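You operate a simulated robot arm through the tools that you are given. There is no shell and no other tool.

The job below is to be done with a simulated robot arm. You get a single attempt, and the scene is never put back.

Task
Pump the white-ring injector from the tester's rack to about 120 bar only, then put it back.
Fine: clamp it in the tester; open the pressure knob before you lift the clamp lever, and shut the knob again; same slot as before; pump no other injector. Where these are worked on the way, their far stop is far enough and under half their travel is too little: pressure knob.

Only the result counts: the job must be done as asked and must still hold three seconds after the hand-in. Knocking over, shifting, dropping, spilling or breaking anything else fails it.

Robot
A 7-joint arm with a two-finger parallel gripper, fixed in place. Base frame: the origin is at the foot of the arm, x ahead of it, y to its left, z up. Units: m, degrees, N and s.
Its first joint turns from -166.0 to 166.0 degrees. Payload 4.4 kg.
The TCP is the grasp point between the finger pads, 0.023 m short of the fingertips. In the tool frame z runs along the fingers and y along their closing line. The gripper opens to 0.094 m. The fingers are 0.038 m wide and 0.01 m thick; the gripper's body (0.054 by 0.096 m) begins 0.039 m behind the TCP.
Orientation is that of the tool frame in the base frame, as a unit quaternion [x, y, z, w]. With the fingers straight down and closing along the base's y, the tool's x points along the base's -x, its y along +y and its z along -z.

Tools
- The arm moves only by the tool arm_command. Its argument "motion" is a list of rows, each an object (a shift or turn left out is 0, a gripper value left out holds the last) with "translation": the shift along the base's x, y, z in units of 150 mm (1.0 is 150 mm), a list of three; "rot": the turn, a rotation vector about the base's x, y, z in units of 120 degrees (1.0 is 120 degrees), a list of three; "grip": the closure, from 0 (fully open) to 1 (shut). In form: [{"translation": [tx, ty, tz], "rot": [wx, wy, wz], "grip": grip}, ...]. A call has 1 to 20 rows; each row is the pose to reach, as a shift and turn from the pose commanded when the call began. A call with a number of a shift or a turn outside -1 to 1 is refused whole. Rows are played at 5 a second. More than 0.05 m and 8.6 degrees between two rows, or a gripper value outside its range, and nothing of the call is played. Where a pose cannot be reached the arm comes as near as it can. A force on the tool above 50 N (or 10 N above the force at the start of the call, whichever is more), or a blocked arm, ends the call early, and 0.2 s more pass. Each finger travels about 0.072 m/s and halts on what it meets, pressing with about 38 N; the grip force reading is that of the motor and also rises with nothing between the fingers. The clock runs only during rows and for 0.2 s after the last one: add rows that repeat a pose to give the fingers time. It gives the time, the measured TCP pose, the force on the tool (base axes), the opening and the grip force at its end, in the units of the frame above (readings bear some noise), with the torque about the TCP (base axes, N m) and any sound that the robot's microphone picked up, and new pictures: "pictures" is both (left out), scene, wrist or none.
- Cameras (640 x 400 px; columns grow to the right, rows downward): "scene" is fixed at [0.2196, -0.6496, 1.5804]; the picture's right is [0.81, -0.59, 0.00], its down [-0.14, -0.20, -0.97] and it looks along [0.57, 0.78, -0.24] (base axes); focal length 339 px, centre (320, 200). "wrist" rides on the gripper at [0.086, 0.016, -0.074] in the tool frame; the picture's right is [-0.18, 0.98, 0.00], its down [-0.58, -0.11, -0.81] and it looks along [-0.79, -0.15, 0.59] (tool axes); focal length 243 px, centre (320, 200). There is no depth. A picture from a camera that has moved, and an enlarged one, comes with that camera's place and axes in the base frame and with its lens.
- inspect(camera, box): a new picture of the part [left, top, right, bottom] of that camera's present view, enlarged. The clock stands still meanwhile.
- job_done(): hands the job in; it is judged then, once.

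Nothing tells you positions but the pictures and the camera data. Unless the task says otherwise, let go and move clear before handing in.

The tools are called after "Request:" by a JSON object that holds its "name" and its "arguments". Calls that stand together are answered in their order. arm_command: Moves the arm, as the interface text tells. Its arguments: {"type":"object","properties":{"motion":{"type":"array"},"pictures":{"type":"string","enum":["both","scene","wrist","none"]}},"required":["motion"]} The other tools are called the same way: inspect (camera, box) takes an enlarged picture of a part of a camera's view; job_done () hands the job in.

At the start:

```text
time: 0.0
position: [0.5585, 0.5293, 1.5134]
orientation: [0.001, 1.0, 0.0, 0.001]
ft_force: [-0.1, -0.3, 0.3]
torque: [0.03, 0.01, 0.0]
width: 0.0941
grip_force: 0.0
```

scene: 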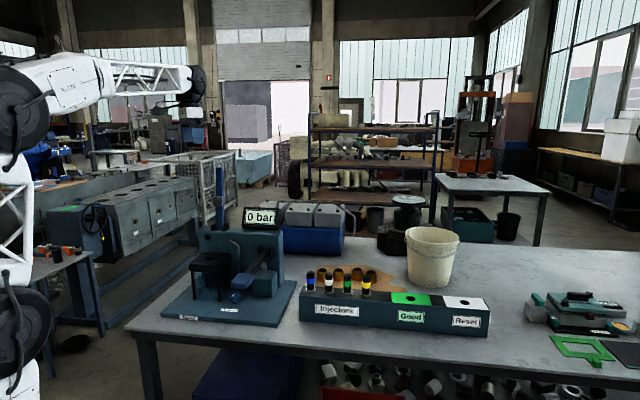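
wrist: 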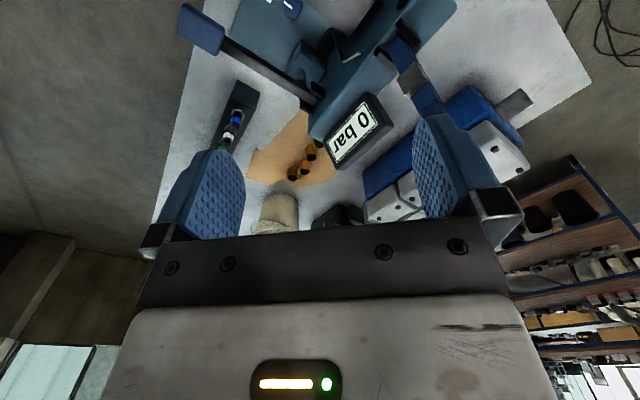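

I see a bench with an injector tester (blue base, display "0 bar", a lever and a knob), a rack with four injectors with coloured rings, a "Good" bin and a "Reset" area. I'll enlarge the views first to locate everything.

Request:
{"name": "inspect", "arguments": {"camera": "scene", "box": [150, 200, 310, 330]}}

Request:
{"name": "inspect", "arguments": {"camera": "scene", "box": [290, 250, 500, 350]}}

Request:
{"name": "inspect", "arguments": {"camera": "wrist", "box": [150, 0, 600, 240]}}

```text
3.08 times, centred on (230, 265) of scene
camera zoom: at [0.2196, -0.6496, 1.5804], right [0.81, -0.59, 0.0], down [-0.14, -0.2, -0.97], along [0.57, 0.78, -0.24], focal length 1044 px, centre (597, 0)
```

zoom: 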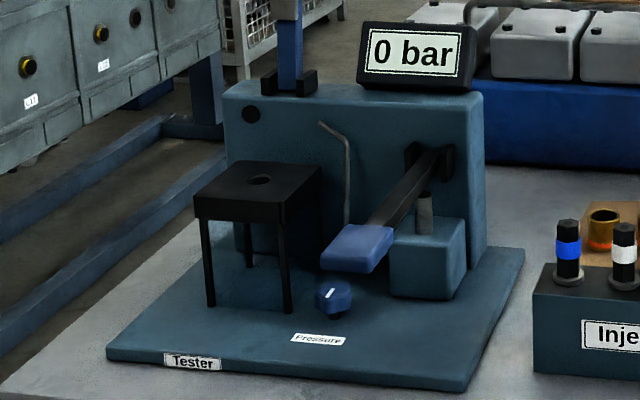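

```text
3.05 times, centred on (395, 300) of scene
camera zoom: at [0.2196, -0.6496, 1.5804], right [0.81, -0.59, 0.0], down [-0.14, -0.2, -0.97], along [0.57, 0.78, -0.24], focal length 1034 px, centre (91, -105)
```

zoom: 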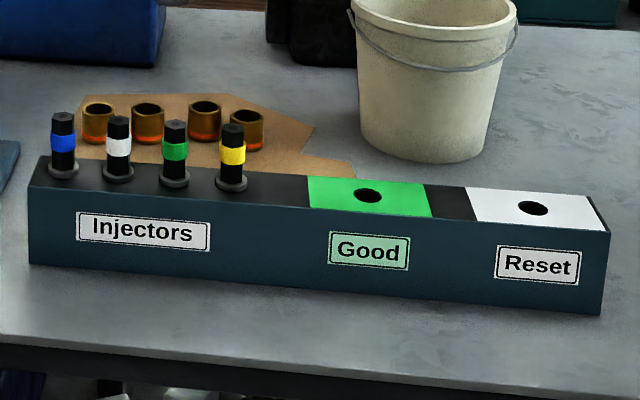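

```text
1.42 times, centred on (375, 120) of wrist
camera zoom: at [0.4715, 0.5462, 1.5859], right [0.18, 0.98, 0.0], down [0.58, -0.11, 0.81], along [0.79, -0.15, -0.59], focal length 345 px, centre (242, 314)
```

zoom: 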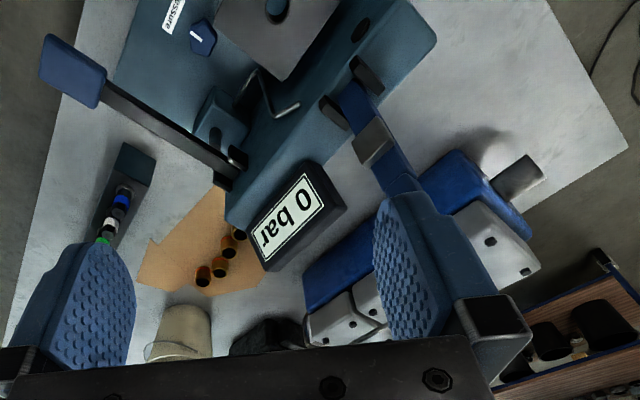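

The tester has a black stand with a hole (around x 0.59, y 0.565, z 1.06), a pump lever with a blue pad, a blue pressure knob and an upright post that looks like the clamp lever. I'll enlarge more before moving.

Request:
{"name": "inspect", "arguments": {"camera": "scene", "box": [190, 140, 290, 230]}}

Request:
{"name": "inspect", "arguments": {"camera": "scene", "box": [210, 240, 300, 310]}}

Request:
{"name": "inspect", "arguments": {"camera": "scene", "box": [295, 260, 395, 330]}}

Request:
{"name": "inspect", "arguments": {"camera": "wrist", "box": [340, 0, 500, 130]}}

```text
4.44 times, centred on (240, 185) of scene
camera zoom: at [0.2196, -0.6496, 1.5804], right [0.81, -0.59, 0.0], down [-0.14, -0.2, -0.97], along [0.57, 0.78, -0.24], focal length 1508 px, centre (676, 267)
```

zoom: 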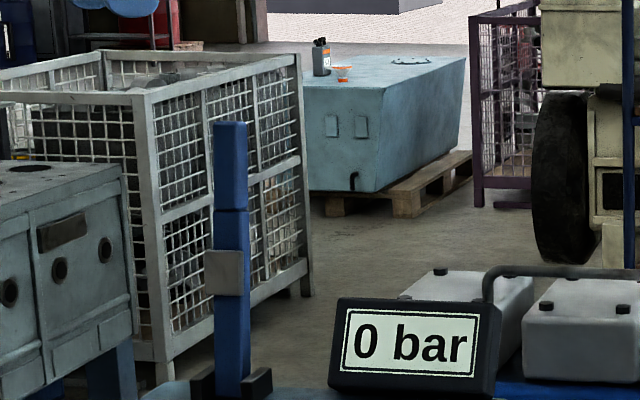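

```text
5.71 times, centred on (255, 275) of scene
camera zoom: at [0.2196, -0.6496, 1.5804], right [0.81, -0.59, 0.0], down [-0.14, -0.2, -0.97], along [0.57, 0.78, -0.24], focal length 1938 px, centre (691, -229)
```

zoom: 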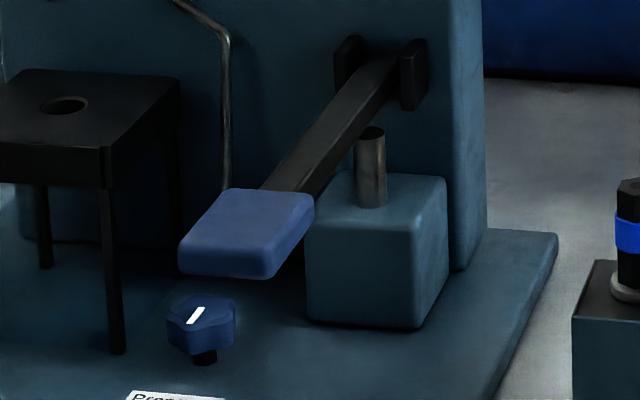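

```text
5.71 times, centred on (345, 295) of scene
camera zoom: at [0.2196, -0.6496, 1.5804], right [0.81, -0.59, 0.0], down [-0.14, -0.2, -0.97], along [0.57, 0.78, -0.24], focal length 1938 px, centre (177, -343)
```

zoom: 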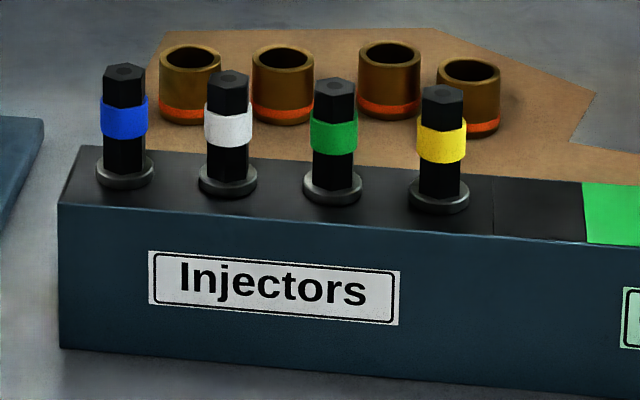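

```text
3.08 times, centred on (420, 65) of wrist
camera zoom: at [0.4715, 0.5462, 1.5859], right [0.18, 0.98, 0.0], down [0.58, -0.11, 0.81], along [0.79, -0.15, -0.59], focal length 746 px, centre (12, 615)
```

zoom: 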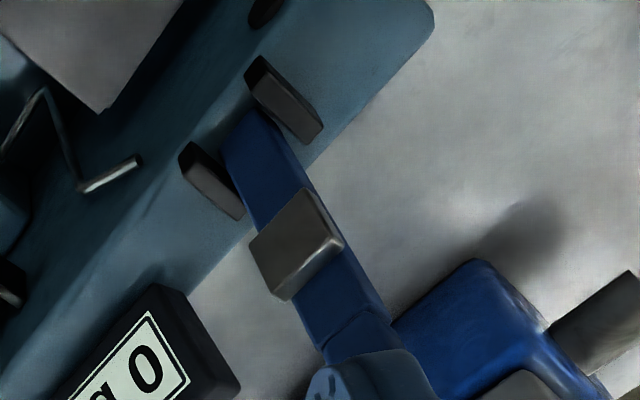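

The clamp lever is a long upright post hinged on top of the tester's wall with a grey pressing pad; the hole sits in the stand in front of it. I'll back the arm away from the tester at its present height to get a frontal wrist view.

Request:
{"name": "arm_command", "arguments": {"motion": [{"translation": [-0.3, 0, 0]}, {"translation": [-0.6, 0, 0]}, {"translation": [-0.9, 0, 0]}, {"translation": [-1, 0, 0]}], "pictures": "both"}}

```text
time: 1.0
position: [0.4077, 0.527, 1.513]
orientation: [0.0, 1.0, 0.0, 0.0]
ft_force: [0.7, 0.9, -0.6]
torque: [-0.04, 0.0, 0.02]
width: 0.0941
grip_force: 0.0
camera wrist: at [0.3213, 0.5458, 1.5865], right [0.18, 0.98, 0.0], down [0.58, -0.11, 0.81], along [0.79, -0.15, -0.59], focal length 243 px, centre (320, 200)
```

scene: 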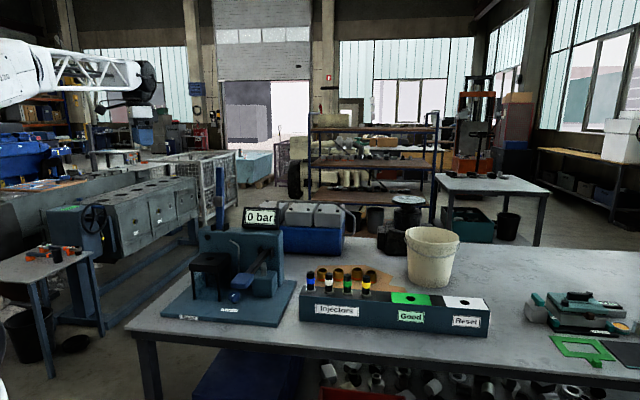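
wrist: 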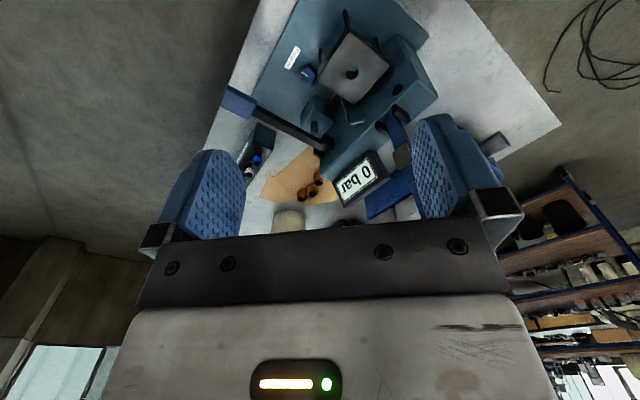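

Request:
{"name": "inspect", "arguments": {"camera": "wrist", "box": [200, 0, 440, 150]}}

Request:
{"name": "inspect", "arguments": {"camera": "wrist", "box": [200, 80, 440, 230]}}

```text
2.67 times, centred on (320, 75) of wrist
camera zoom: at [0.3213, 0.5458, 1.5865], right [0.18, 0.98, 0.0], down [0.58, -0.11, 0.81], along [0.79, -0.15, -0.59], focal length 647 px, centre (320, 533)
```

zoom: 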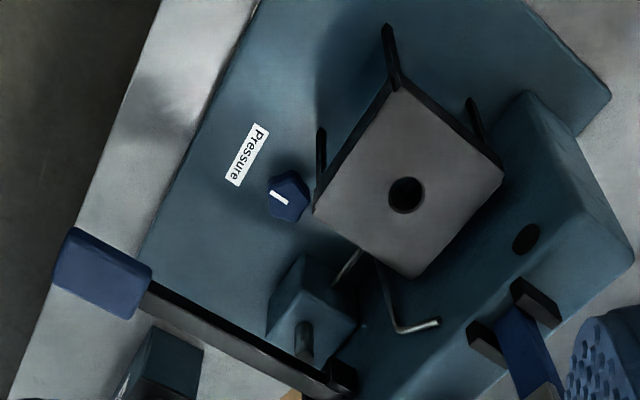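

```text
2.67 times, centred on (320, 155) of wrist
camera zoom: at [0.3213, 0.5458, 1.5865], right [0.18, 0.98, 0.0], down [0.58, -0.11, 0.81], along [0.79, -0.15, -0.59], focal length 647 px, centre (320, 320)
```

zoom: 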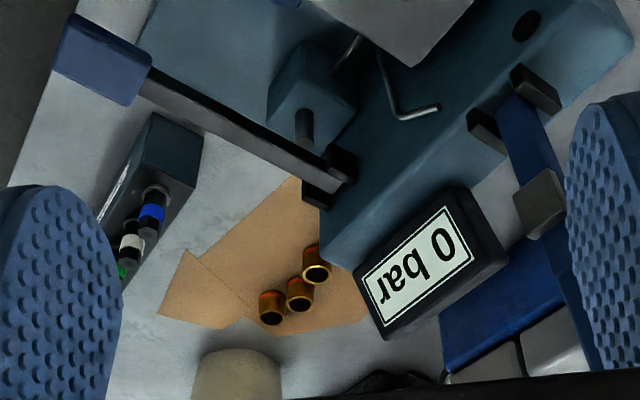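

The tester is turned about 45° (its back points along +x+y). I estimate the hole at (0.591, 0.567, 1.05), the clamp hinge at (0.657, 0.633, 1.145), the knob at (0.631, 0.456, 0.93) and the pump pad at (0.603, 0.300, 1.07). Next I look closer at the rack.

Request:
{"name": "arm_command", "arguments": {"motion": [{"translation": [0.2, -0.25, 0]}, {"translation": [0.4, -0.5, 0]}, {"translation": [0.6, -0.75, 0]}, {"translation": [0.8, -1.0, -0.1]}, {"translation": [0.9, -1.0, -0.4]}, {"translation": [1.0, -1.0, -0.7]}, {"translation": [1.0, -1.0, -1.0]}], "pictures": "none"}}

Request:
{"name": "arm_command", "arguments": {"motion": [{"translation": [0, -0.25, -0.1]}, {"translation": [0, -0.5, -0.2]}, {"translation": [0, -0.75, -0.3]}, {"translation": [0, -0.75, -0.3]}], "pictures": "both"}}

```text
refused: row 4 steps farther than a row can; nothing moved
```

```text
time: 2.0
position: [0.4073, 0.4151, 1.4682]
orientation: [0.0, 1.0, 0.0, 0.0]
ft_force: [-0.7, -0.3, 0.2]
torque: [-0.02, 0.03, 0.0]
width: 0.0941
grip_force: 0.1
camera wrist: at [0.3211, 0.4328, 1.5407], right [0.18, 0.98, 0.0], down [0.58, -0.11, 0.81], along [0.79, -0.15, -0.59], focal length 243 px, centre (320, 200)
```

scene: 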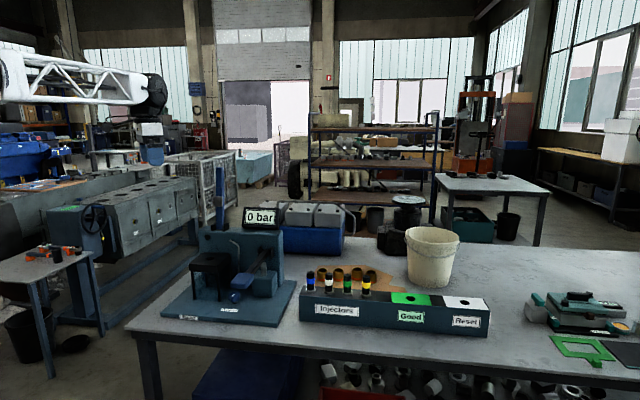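
wrist: 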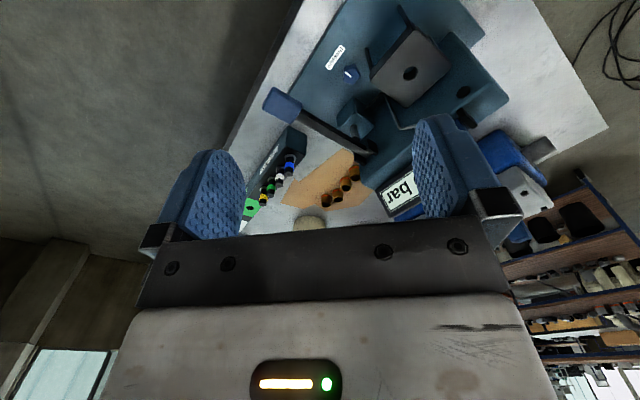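

The first call was refused for too long a step, and the second moved as planned. I continue toward a good view of the rack with shorter steps.

Request:
{"name": "arm_command", "arguments": {"motion": [{"translation": [0.2, -0.2, -0.1]}, {"translation": [0.4, -0.4, -0.2]}, {"translation": [0.6, -0.6, -0.3]}, {"translation": [0.8, -0.8, -0.4]}, {"translation": [1.0, -1.0, -0.5]}, {"translation": [1.0, -1.0, -0.8]}, {"translation": [1.0, -1.0, -0.8]}], "pictures": "both"}}

```text
time: 3.6
position: [0.5588, 0.2668, 1.3467]
orientation: [0.001, 1.0, 0.0, 0.0]
ft_force: [-0.2, -0.5, 0.8]
torque: [0.0, 0.01, -0.02]
width: 0.0939
grip_force: 0.1
camera wrist: at [0.4711, 0.2834, 1.4202], right [0.18, 0.98, 0.0], down [0.58, -0.11, 0.81], along [0.79, -0.15, -0.59], focal length 243 px, centre (320, 200)
```

scene: 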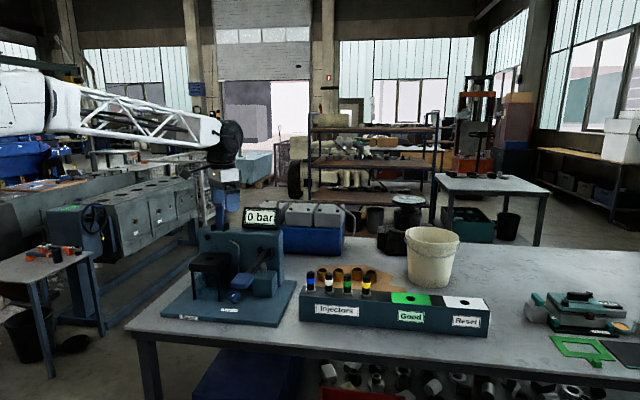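
wrist: 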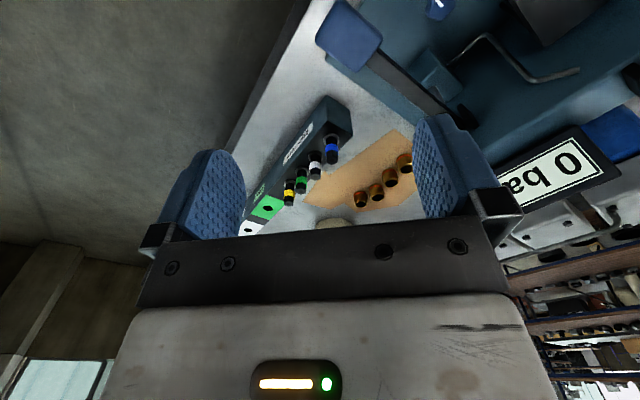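

Request:
{"name": "inspect", "arguments": {"camera": "wrist", "box": [230, 80, 430, 240]}}

Request:
{"name": "inspect", "arguments": {"camera": "wrist", "box": [300, 0, 620, 200]}}

```text
2.50 times, centred on (330, 160) of wrist
camera zoom: at [0.4711, 0.2834, 1.4202], right [0.18, 0.98, 0.0], down [0.58, -0.11, 0.81], along [0.79, -0.15, -0.59], focal length 606 px, centre (295, 300)
```

zoom: 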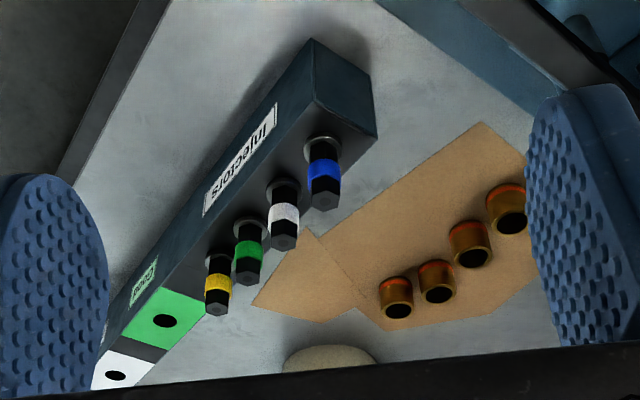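

```text
2.00 times, centred on (460, 100) of wrist
camera zoom: at [0.4711, 0.2834, 1.4202], right [0.18, 0.98, 0.0], down [0.58, -0.11, 0.81], along [0.79, -0.15, -0.59], focal length 485 px, centre (40, 400)
```

zoom: 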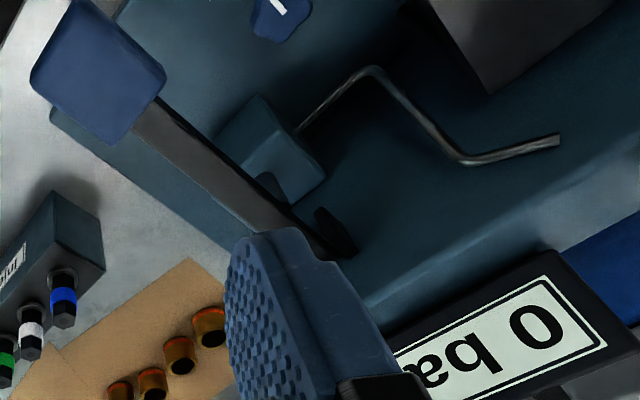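

The injectors' tops are near z 1.053 with flanges at 0.983; white is at about (0.876, 0.198), spacing about 0.063 along the 45° rack line. I'll turn the tool 45° so it is square with the rack, and come closer for a refined look.

Request:
{"name": "arm_command", "arguments": {"motion": [{"translation": [0.13, -0.12, -0.08], "rot": [0, 0, 0.0625]}, {"translation": [0.27, -0.23, -0.17], "rot": [0, 0, 0.125]}, {"translation": [0.4, -0.35, -0.25], "rot": [0, 0, 0.1875]}, {"translation": [0.53, -0.46, -0.33], "rot": [0, 0, 0.25]}, {"translation": [0.67, -0.58, -0.42], "rot": [0, 0, 0.3125]}, {"translation": [0.8, -0.7, -0.5], "rot": [0, 0, 0.375]}, {"translation": [0.8, -0.7, -0.5], "rot": [0, 0, 0.375]}], "pictures": "none"}}

Request:
{"name": "arm_command", "arguments": {"motion": [{"translation": [0.15, -0.1, -0.2]}, {"translation": [0.3, -0.2, -0.4]}, {"translation": [0.45, -0.34, -0.6]}, {"translation": [0.45, -0.34, -0.8]}, {"translation": [0.45, -0.34, -0.8]}], "pictures": "both"}}

```text
time: 5.2
position: [0.6791, 0.1608, 1.2723]
orientation: [-0.383, 0.924, 0.0, 0.0]
ft_force: [0.4, -0.3, 0.8]
torque: [0.01, 0.02, -0.04]
width: 0.0939
grip_force: 0.1
```

```text
time: 6.4
position: [0.7465, 0.1106, 1.1516]
orientation: [-0.383, 0.924, -0.001, 0.0]
ft_force: [-0.7, 0.0, -1.3]
torque: [-0.03, -0.02, 0.0]
width: 0.094
grip_force: 0.0
camera wrist: at [0.6731, 0.0619, 1.2255], right [-0.56, 0.83, 0.0], down [0.49, 0.33, 0.81], along [0.67, 0.46, -0.59], focal length 243 px, centre (320, 200)
```

scene: 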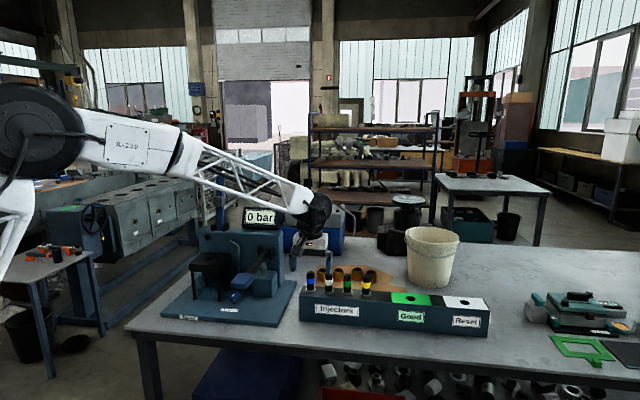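
wrist: 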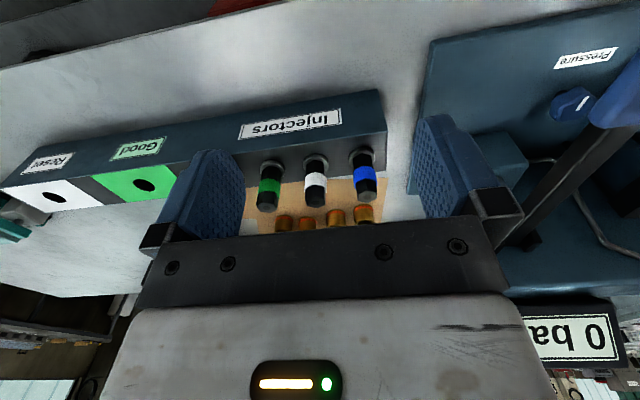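

Request:
{"name": "inspect", "arguments": {"camera": "wrist", "box": [240, 130, 400, 230]}}

Request:
{"name": "inspect", "arguments": {"camera": "scene", "box": [290, 240, 390, 302]}}

```text
4.00 times, centred on (320, 180) of wrist
camera zoom: at [0.6731, 0.0619, 1.2255], right [-0.56, 0.83, 0.0], down [0.49, 0.33, 0.81], along [0.67, 0.46, -0.59], focal length 970 px, centre (320, 280)
```

zoom: 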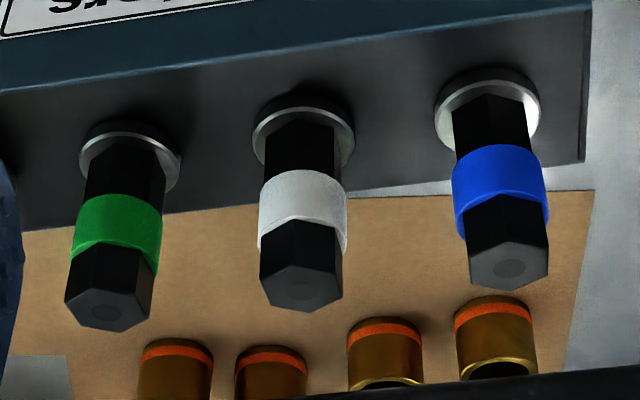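

```text
6.40 times, centred on (340, 271) of scene
camera zoom: at [0.2196, -0.6496, 1.5804], right [0.81, -0.59, 0.0], down [-0.14, -0.2, -0.97], along [0.57, 0.78, -0.24], focal length 2171 px, centre (192, -254)
```

zoom: 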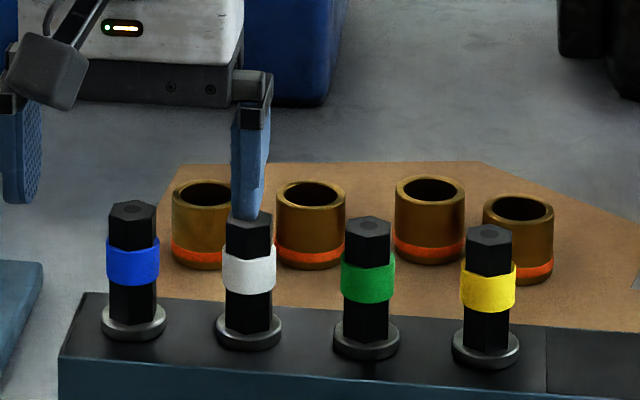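

With the scene camera calibrated against the gripper, the estimates agree: white injector at (0.880, 0.198), top z 1.046, flange z 0.98; tester hole at (0.594, 0.567, 1.047). I move over the white injector with the fingers partly open, still above it.

Request:
{"name": "arm_command", "arguments": {"motion": [{"translation": [0.22, 0.146, 0], "grip": 0.41}, {"translation": [0.44, 0.292, 0], "grip": 0.41}, {"translation": [0.67, 0.438, 0], "grip": 0.41}, {"translation": [0.893, 0.583, 0], "grip": 0.41}, {"translation": [0.893, 0.583, -0.2], "grip": 0.41}, {"translation": [0.893, 0.583, -0.2], "grip": 0.41}], "pictures": "both"}}

```text
time: 7.8
position: [0.8791, 0.1975, 1.1222]
orientation: [-0.383, 0.924, -0.001, 0.0]
ft_force: [-0.2, -0.3, -1.1]
torque: [-0.02, 0.03, 0.05]
width: 0.0555
grip_force: 0.2
camera wrist: at [0.8069, 0.1491, 1.196], right [-0.56, 0.83, 0.0], down [0.49, 0.33, 0.81], along [0.67, 0.46, -0.59], focal length 243 px, centre (320, 200)
```

scene: 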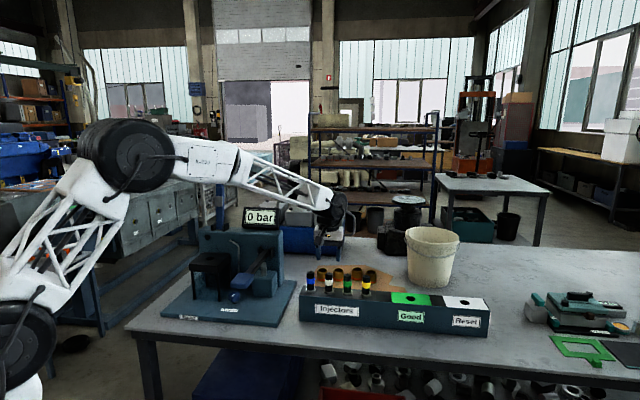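
wrist: 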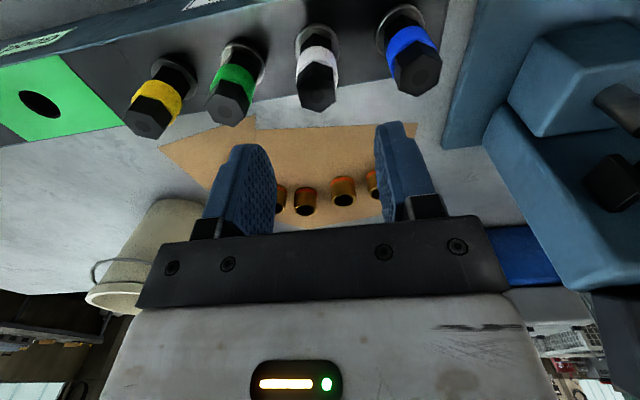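

Request:
{"name": "inspect", "arguments": {"camera": "wrist", "box": [200, 10, 440, 160]}}

Request:
{"name": "inspect", "arguments": {"camera": "scene", "box": [290, 190, 390, 302]}}

```text
2.67 times, centred on (320, 85) of wrist
camera zoom: at [0.8069, 0.1491, 1.196], right [-0.56, 0.83, 0.0], down [0.49, 0.33, 0.81], along [0.67, 0.46, -0.59], focal length 647 px, centre (320, 507)
```

zoom: 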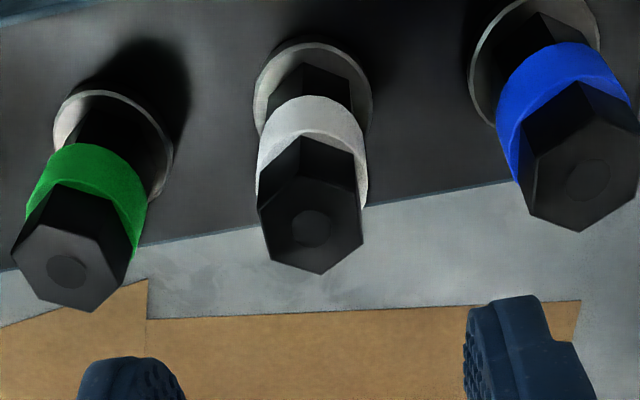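

```text
3.57 times, centred on (340, 246) of scene
camera zoom: at [0.2196, -0.6496, 1.5804], right [0.81, -0.59, 0.0], down [-0.14, -0.2, -0.97], along [0.57, 0.78, -0.24], focal length 1212 px, centre (249, 36)
```

zoom: 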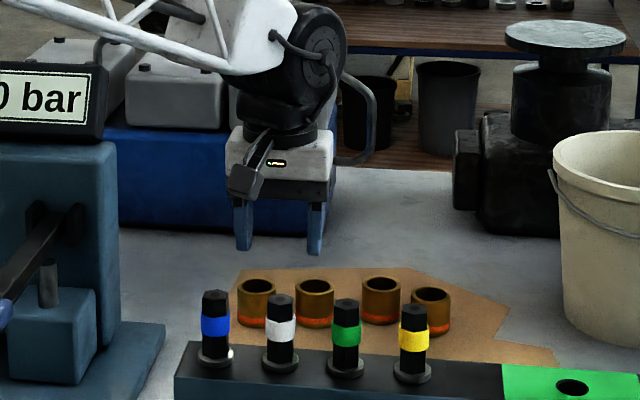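

The white injector's top is within about 1 mm of straight below the TCP, and the fingers clear its neighbours. I descend to the grasp height and close.

Request:
{"name": "arm_command", "arguments": {"motion": [{"translation": [0, 0, -0.2]}, {"translation": [0, 0, -0.4]}, {"translation": [0, 0, -0.55]}, {"translation": [0, 0, -0.69]}, {"translation": [0, 0, -0.69]}], "pictures": "both"}}

```text
time: 9.0
position: [0.8787, 0.1972, 1.0199]
orientation: [-0.382, 0.924, 0.0, 0.0]
ft_force: [-0.1, -0.3, -0.1]
torque: [-0.01, -0.03, -0.02]
width: 0.0553
grip_force: 0.1
camera wrist: at [0.8064, 0.1488, 1.093], right [-0.56, 0.83, 0.0], down [0.49, 0.33, 0.81], along [0.67, 0.46, -0.59], focal length 243 px, centre (320, 200)
```

scene: 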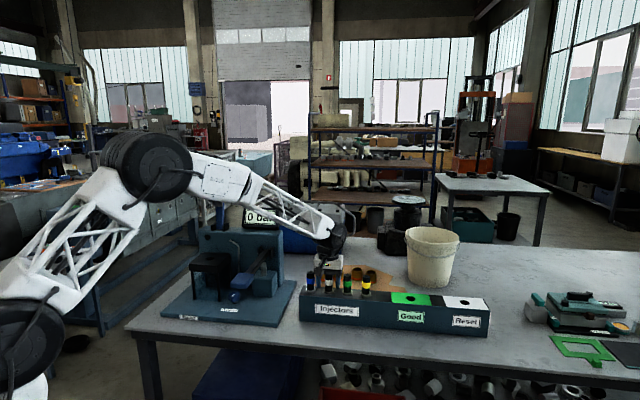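
wrist: 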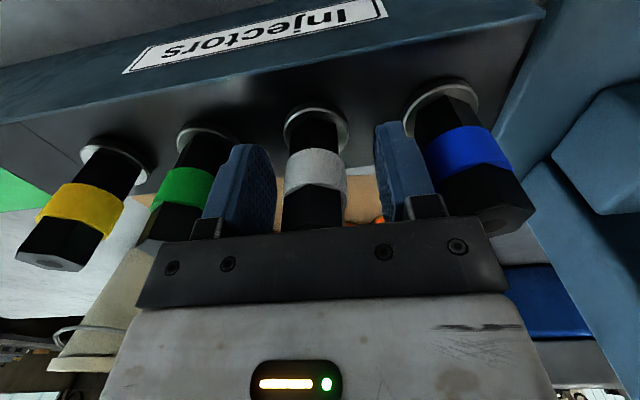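

The fingers straddle the white-ring injector cleanly. I close the gripper.

Request:
{"name": "arm_command", "arguments": {"motion": [{"translation": [0, 0, 0], "grip": 0.7}, {"translation": [0, 0, 0], "grip": 1.0}, {"translation": [0, 0, 0], "grip": 1.0}, {"translation": [0, 0, 0], "grip": 1.0}], "pictures": "wrist"}}

```text
time: 10.0
position: [0.8791, 0.198, 1.0199]
orientation: [-0.383, 0.924, -0.001, 0.0]
ft_force: [0.1, 0.7, 0.3]
torque: [0.02, 0.08, -0.03]
width: 0.0237
grip_force: 38.0
camera wrist: at [0.8064, 0.1488, 1.093], right [-0.56, 0.83, 0.0], down [0.49, 0.33, 0.81], along [0.67, 0.46, -0.59], focal length 243 px, centre (320, 200)
```

wrist: 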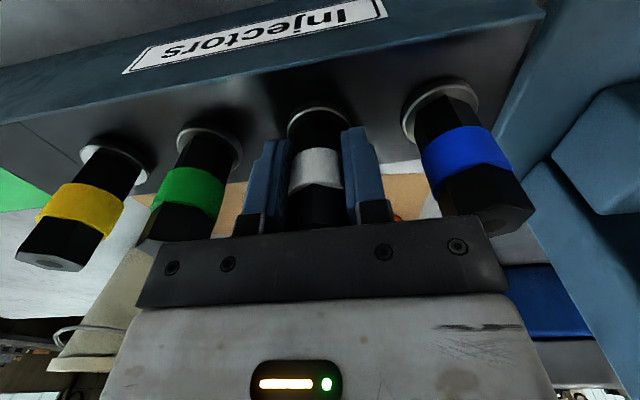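

Gripped at 0.0237 m width with 38 N. I lift it straight up out of the slot.

Request:
{"name": "arm_command", "arguments": {"motion": [{"translation": [0, 0, 0.1]}, {"translation": [0, 0, 0.25]}, {"translation": [0, 0, 0.4]}, {"translation": [0, 0, 0.6]}, {"translation": [0, 0, 0.8]}, {"translation": [0, 0, 1.0]}, {"translation": [0, 0, 1.0]}], "pictures": "both"}}

```text
time: 11.6
position: [0.8791, 0.1983, 1.1683]
orientation: [-0.383, 0.924, 0.0, 0.0]
ft_force: [-0.5, -0.3, -3.3]
torque: [0.03, 0.04, 0.0]
width: 0.0238
grip_force: 38.3
camera wrist: at [0.8066, 0.1487, 1.2422], right [-0.56, 0.83, 0.0], down [0.49, 0.33, 0.81], along [0.67, 0.46, -0.59], focal length 243 px, centre (320, 200)
```

scene: 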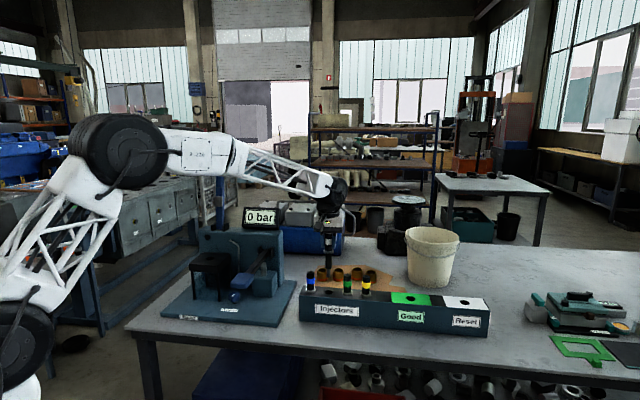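
wrist: 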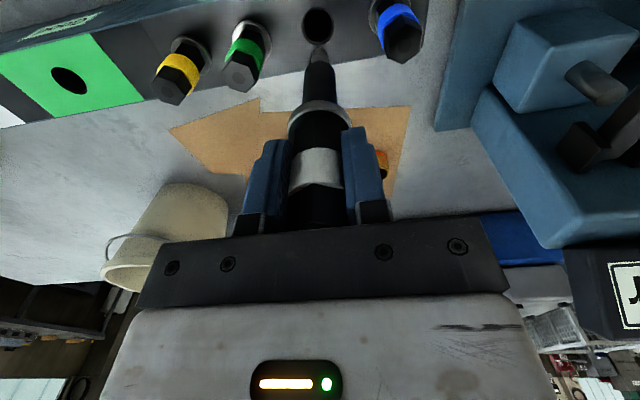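

Request:
{"name": "inspect", "arguments": {"camera": "scene", "box": [290, 180, 390, 302]}}

Request:
{"name": "inspect", "arguments": {"camera": "wrist", "box": [220, 0, 420, 140]}}

```text
3.28 times, centred on (340, 241) of scene
camera zoom: at [0.2196, -0.6496, 1.5804], right [0.81, -0.59, 0.0], down [-0.14, -0.2, -0.97], along [0.57, 0.78, -0.24], focal length 1112 px, centre (254, 66)
```

zoom: 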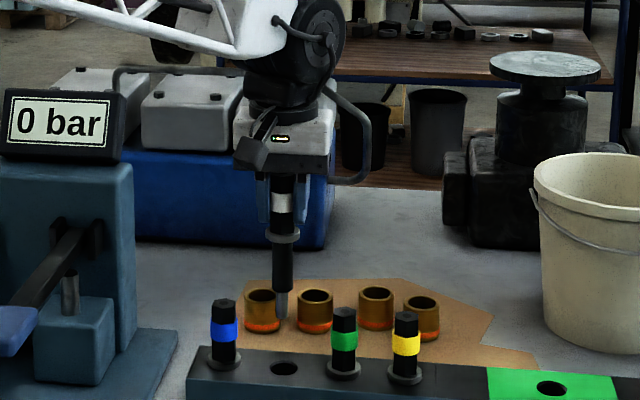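

```text
2.86 times, centred on (320, 70) of wrist
camera zoom: at [0.8066, 0.1487, 1.2422], right [-0.56, 0.83, 0.0], down [0.49, 0.33, 0.81], along [0.67, 0.46, -0.59], focal length 693 px, centre (320, 571)
```

zoom: 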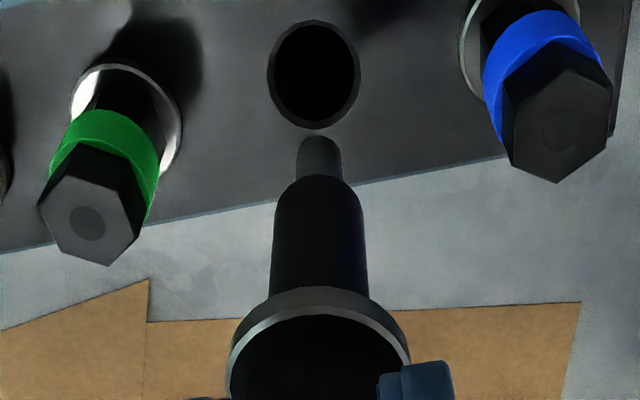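

The injector's shaft reaches about 0.085 m below its flange. I raise further and carry it over the tester in front of the wall, towards the stand hole at (0.594, 0.567).

Request:
{"name": "arm_command", "arguments": {"motion": [{"translation": [0, 0, 0.3]}, {"translation": [0, 0, 0.6]}, {"translation": [-0.158, 0.205, 0.6]}, {"translation": [-0.317, 0.41, 0.6]}, {"translation": [-0.475, 0.615, 0.6]}, {"translation": [-0.633, 0.82, 0.6]}, {"translation": [-0.633, 0.82, 0.6]}], "pictures": "scene"}}

Request:
{"name": "arm_command", "arguments": {"motion": [{"translation": [-0.158, 0.205, 0]}, {"translation": [-0.317, 0.41, 0]}, {"translation": [-0.475, 0.615, 0]}, {"translation": [-0.633, 0.82, 0]}, {"translation": [-0.633, 0.82, 0]}], "pictures": "both"}}

```text
time: 13.2
position: [0.7841, 0.3219, 1.2589]
orientation: [-0.383, 0.924, -0.001, 0.0]
ft_force: [0.2, 0.5, -3.6]
torque: [-0.02, 0.0, 0.01]
width: 0.0238
grip_force: 37.6
```

scene: 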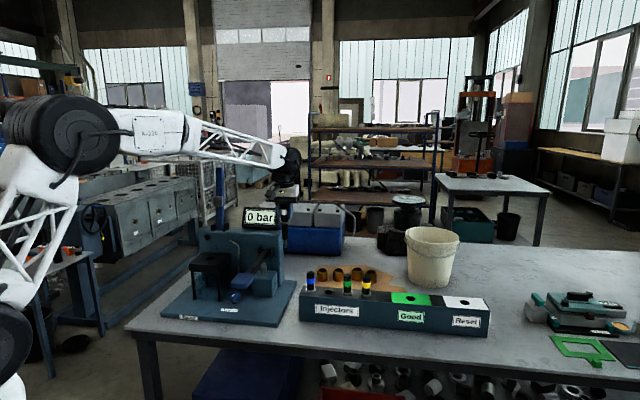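

```text
time: 14.4
position: [0.6896, 0.4447, 1.2594]
orientation: [-0.383, 0.924, 0.0, 0.0]
ft_force: [0.4, -0.6, -3.0]
torque: [-0.04, 0.04, -0.02]
width: 0.0236
grip_force: 38.4
camera wrist: at [0.6169, 0.396, 1.3324], right [-0.56, 0.83, 0.0], down [0.49, 0.33, 0.81], along [0.67, 0.46, -0.59], focal length 243 px, centre (320, 200)
```

scene: 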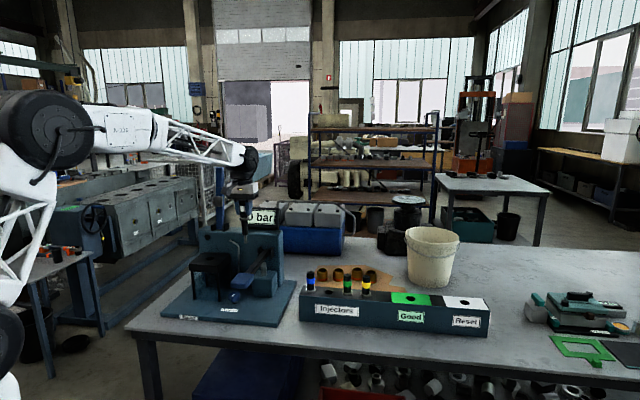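
wrist: 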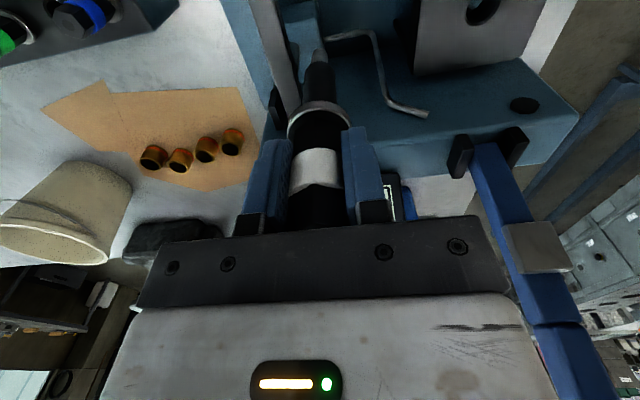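

Request:
{"name": "arm_command", "arguments": {"motion": [{"translation": [-0.158, 0.205, 0]}, {"translation": [-0.317, 0.41, 0]}, {"translation": [-0.475, 0.615, 0]}, {"translation": [-0.633, 0.815, 0]}, {"translation": [-0.633, 0.815, 0]}], "pictures": "both"}}

Request:
{"name": "inspect", "arguments": {"camera": "wrist", "box": [220, 0, 420, 140]}}

Request:
{"name": "inspect", "arguments": {"camera": "scene", "box": [160, 180, 280, 290]}}

```text
time: 15.6
position: [0.5938, 0.5678, 1.2583]
orientation: [-0.383, 0.924, 0.0, 0.0]
ft_force: [0.1, -0.2, -3.3]
torque: [0.0, 0.01, 0.02]
width: 0.0236
grip_force: 38.0
camera wrist: at [0.5215, 0.5184, 1.3321], right [-0.56, 0.83, 0.0], down [0.49, 0.33, 0.81], along [0.67, 0.46, -0.59], focal length 243 px, centre (320, 200)
```

scene: 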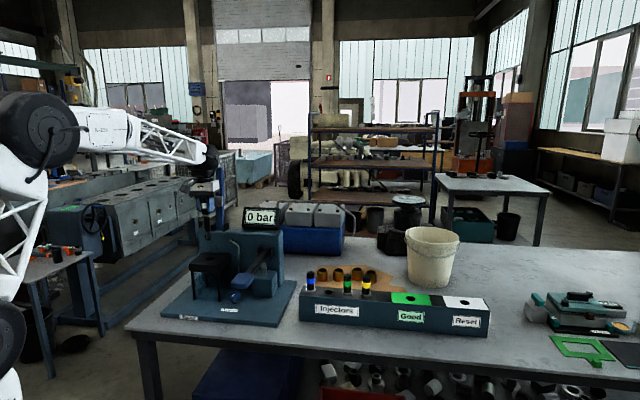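
wrist: 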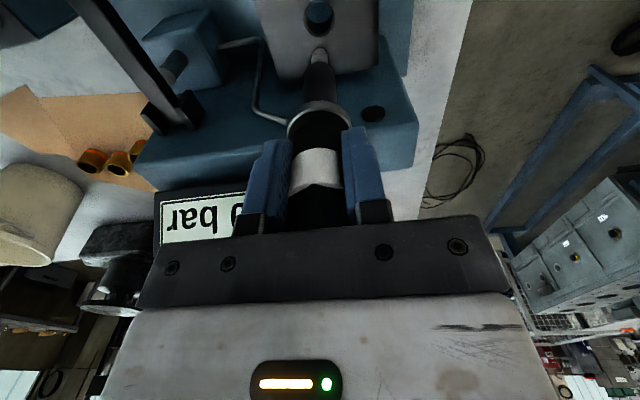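

```text
2.86 times, centred on (320, 70) of wrist
camera zoom: at [0.5215, 0.5184, 1.3321], right [-0.56, 0.83, 0.0], down [0.49, 0.33, 0.81], along [0.67, 0.46, -0.59], focal length 693 px, centre (320, 571)
```

zoom: 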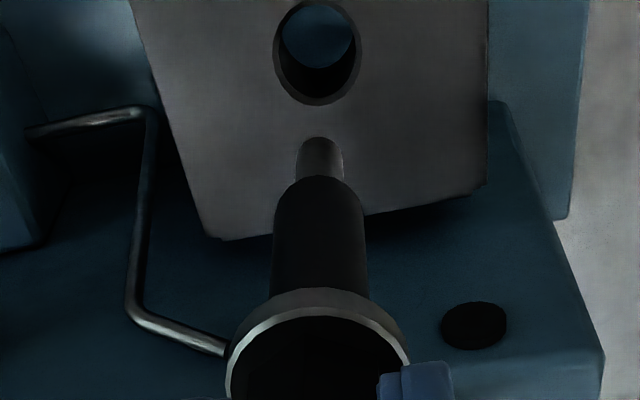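

```text
3.64 times, centred on (220, 235) of scene
camera zoom: at [0.2196, -0.6496, 1.5804], right [0.81, -0.59, 0.0], down [-0.14, -0.2, -0.97], along [0.57, 0.78, -0.24], focal length 1234 px, centre (684, 73)
```

zoom: 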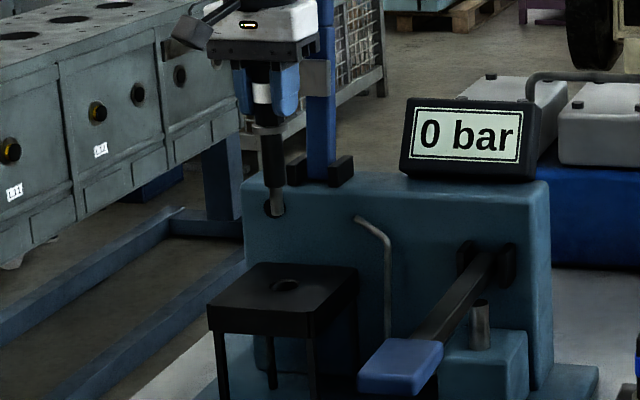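

The injector's tip lines up with the stand hole to about 1 mm in both views. I lower it partway into the hole.

Request:
{"name": "arm_command", "arguments": {"motion": [{"translation": [0, 0.007, -0.2]}, {"translation": [0, 0.007, -0.4]}, {"translation": [0, 0.007, -0.55]}, {"translation": [0, 0.007, -0.7]}, {"translation": [0, 0.007, -0.85]}, {"translation": [0, 0.007, -0.85]}], "pictures": "both"}}

Request:
{"name": "inspect", "arguments": {"camera": "wrist", "box": [220, 0, 420, 140]}}

Request:
{"name": "inspect", "arguments": {"camera": "scene", "box": [160, 180, 280, 290]}}

```text
time: 17.0
position: [0.595, 0.5668, 1.1299]
orientation: [-0.382, 0.924, 0.0, -0.001]
ft_force: [-0.3, -0.6, -3.1]
torque: [-0.03, -0.01, 0.01]
width: 0.0238
grip_force: 37.9
camera wrist: at [0.5217, 0.5181, 1.2043], right [-0.56, 0.83, 0.0], down [0.49, 0.33, 0.81], along [0.67, 0.46, -0.59], focal length 243 px, centre (320, 200)
```

scene: 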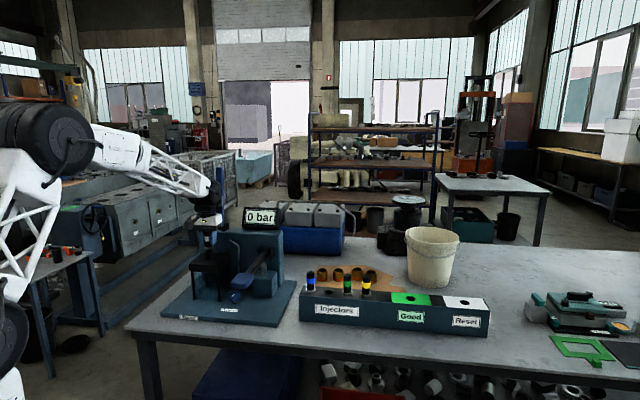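
wrist: 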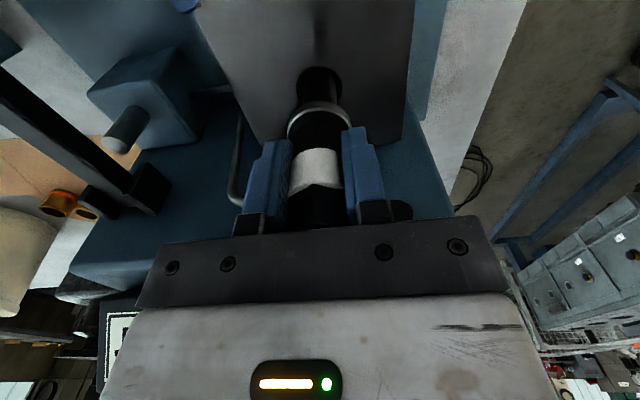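

```text
2.86 times, centred on (320, 70) of wrist
camera zoom: at [0.5217, 0.5181, 1.2043], right [-0.56, 0.83, 0.0], down [0.49, 0.33, 0.81], along [0.67, 0.46, -0.59], focal length 693 px, centre (320, 571)
```

zoom: 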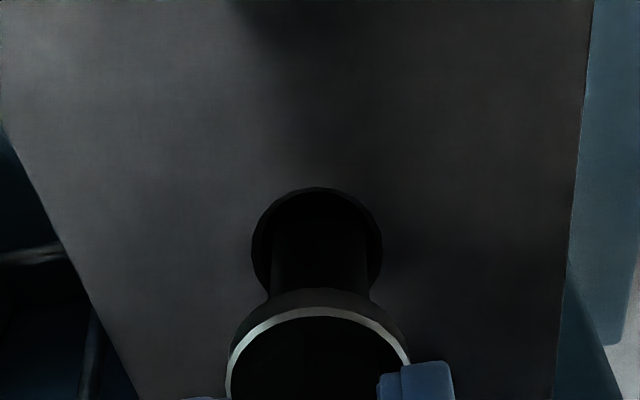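

```text
3.64 times, centred on (220, 235) of scene
camera zoom: at [0.2196, -0.6496, 1.5804], right [0.81, -0.59, 0.0], down [-0.14, -0.2, -0.97], along [0.57, 0.78, -0.24], focal length 1234 px, centre (684, 73)
```

zoom: 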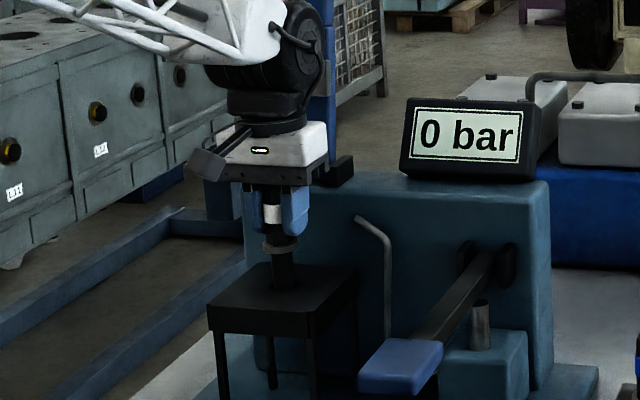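

The shaft is centred in the stand hole with clearance all round. I lower it gently the rest of the way, watching the force.

Request:
{"name": "arm_command", "arguments": {"motion": [{"translation": [0, 0, -0.1]}, {"translation": [0, 0, -0.17]}, {"translation": [0, 0, -0.22]}, {"translation": [0, 0, -0.24]}, {"translation": [0, 0, -0.24]}], "pictures": "none"}}

Request:
{"name": "inspect", "arguments": {"camera": "scene", "box": [170, 210, 250, 280]}}

Request:
{"name": "inspect", "arguments": {"camera": "wrist", "box": [220, 40, 420, 180]}}

```text
time: 18.2
position: [0.5945, 0.5663, 1.0949]
orientation: [-0.384, 0.924, 0.0, -0.001]
ft_force: [0.1, -0.6, -2.9]
torque: [0.01, 0.02, -0.01]
width: 0.0239
grip_force: 37.9
```

```text
5.71 times, centred on (210, 245) of scene
camera zoom: at [0.2196, -0.6496, 1.5804], right [0.81, -0.59, 0.0], down [-0.14, -0.2, -0.97], along [0.57, 0.78, -0.24], focal length 1938 px, centre (949, -57)
```

zoom: 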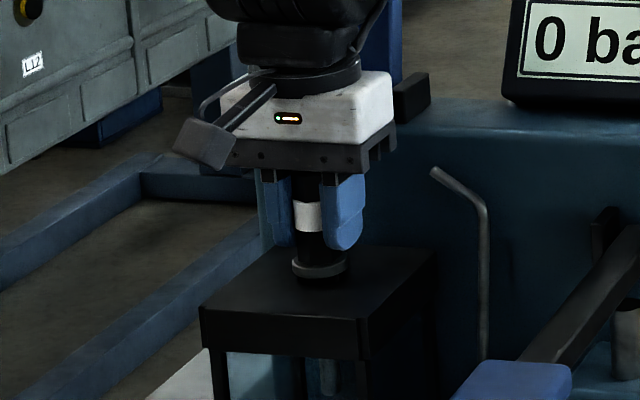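

```text
2.86 times, centred on (320, 110) of wrist
camera zoom: at [0.5223, 0.518, 1.1684], right [-0.56, 0.83, 0.0], down [0.49, 0.33, 0.81], along [0.67, 0.46, -0.59], focal length 693 px, centre (320, 457)
```

zoom: 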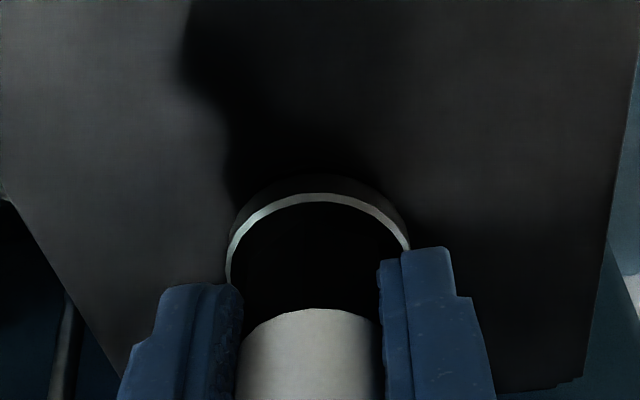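

The flange is nearly on the stand. I step down in small increments to feel the seat.

Request:
{"name": "arm_command", "arguments": {"motion": [{"translation": [0, 0, -0.01]}, {"translation": [0, 0, -0.02]}, {"translation": [0, 0, -0.03]}, {"translation": [0, 0, -0.03]}], "pictures": "none"}}

```text
time: 19.2
position: [0.5948, 0.5674, 1.0899]
orientation: [-0.382, 0.924, -0.001, -0.001]
ft_force: [-0.3, -0.4, -2.2]
torque: [-0.01, -0.05, 0.01]
width: 0.0238
grip_force: 37.9
```

Request:
{"name": "arm_command", "arguments": {"motion": [{"translation": [0, 0, -0.01]}, {"translation": [0, 0, -0.02]}, {"translation": [0, 0, -0.02]}], "pictures": "none"}}

Request:
{"name": "inspect", "arguments": {"camera": "wrist", "box": [220, 40, 420, 180]}}

Request:
{"name": "inspect", "arguments": {"camera": "scene", "box": [190, 230, 230, 265]}}

```text
time: 20.0
position: [0.5944, 0.5672, 1.0896]
orientation: [-0.383, 0.924, 0.0, 0.001]
ft_force: [-4.4, -3.3, 20.4]
torque: [-0.35, 0.43, 0.01]
width: 0.0238
grip_force: 37.9
```

```text
2.86 times, centred on (320, 110) of wrist
camera zoom: at [0.5219, 0.5182, 1.1628], right [-0.56, 0.83, 0.0], down [0.49, 0.33, 0.81], along [0.67, 0.46, -0.59], focal length 693 px, centre (320, 457)
```

zoom: 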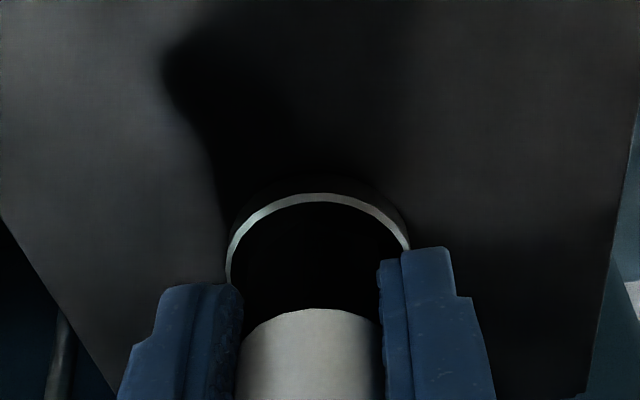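

```text
11.43 times, centred on (210, 248) of scene
camera zoom: at [0.2196, -0.6496, 1.5804], right [0.81, -0.59, 0.0], down [-0.14, -0.2, -0.97], along [0.57, 0.78, -0.24], focal length 3877 px, centre (1577, -343)
```

zoom: 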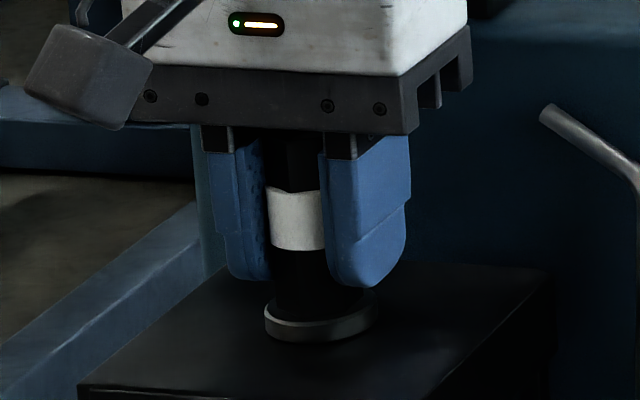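

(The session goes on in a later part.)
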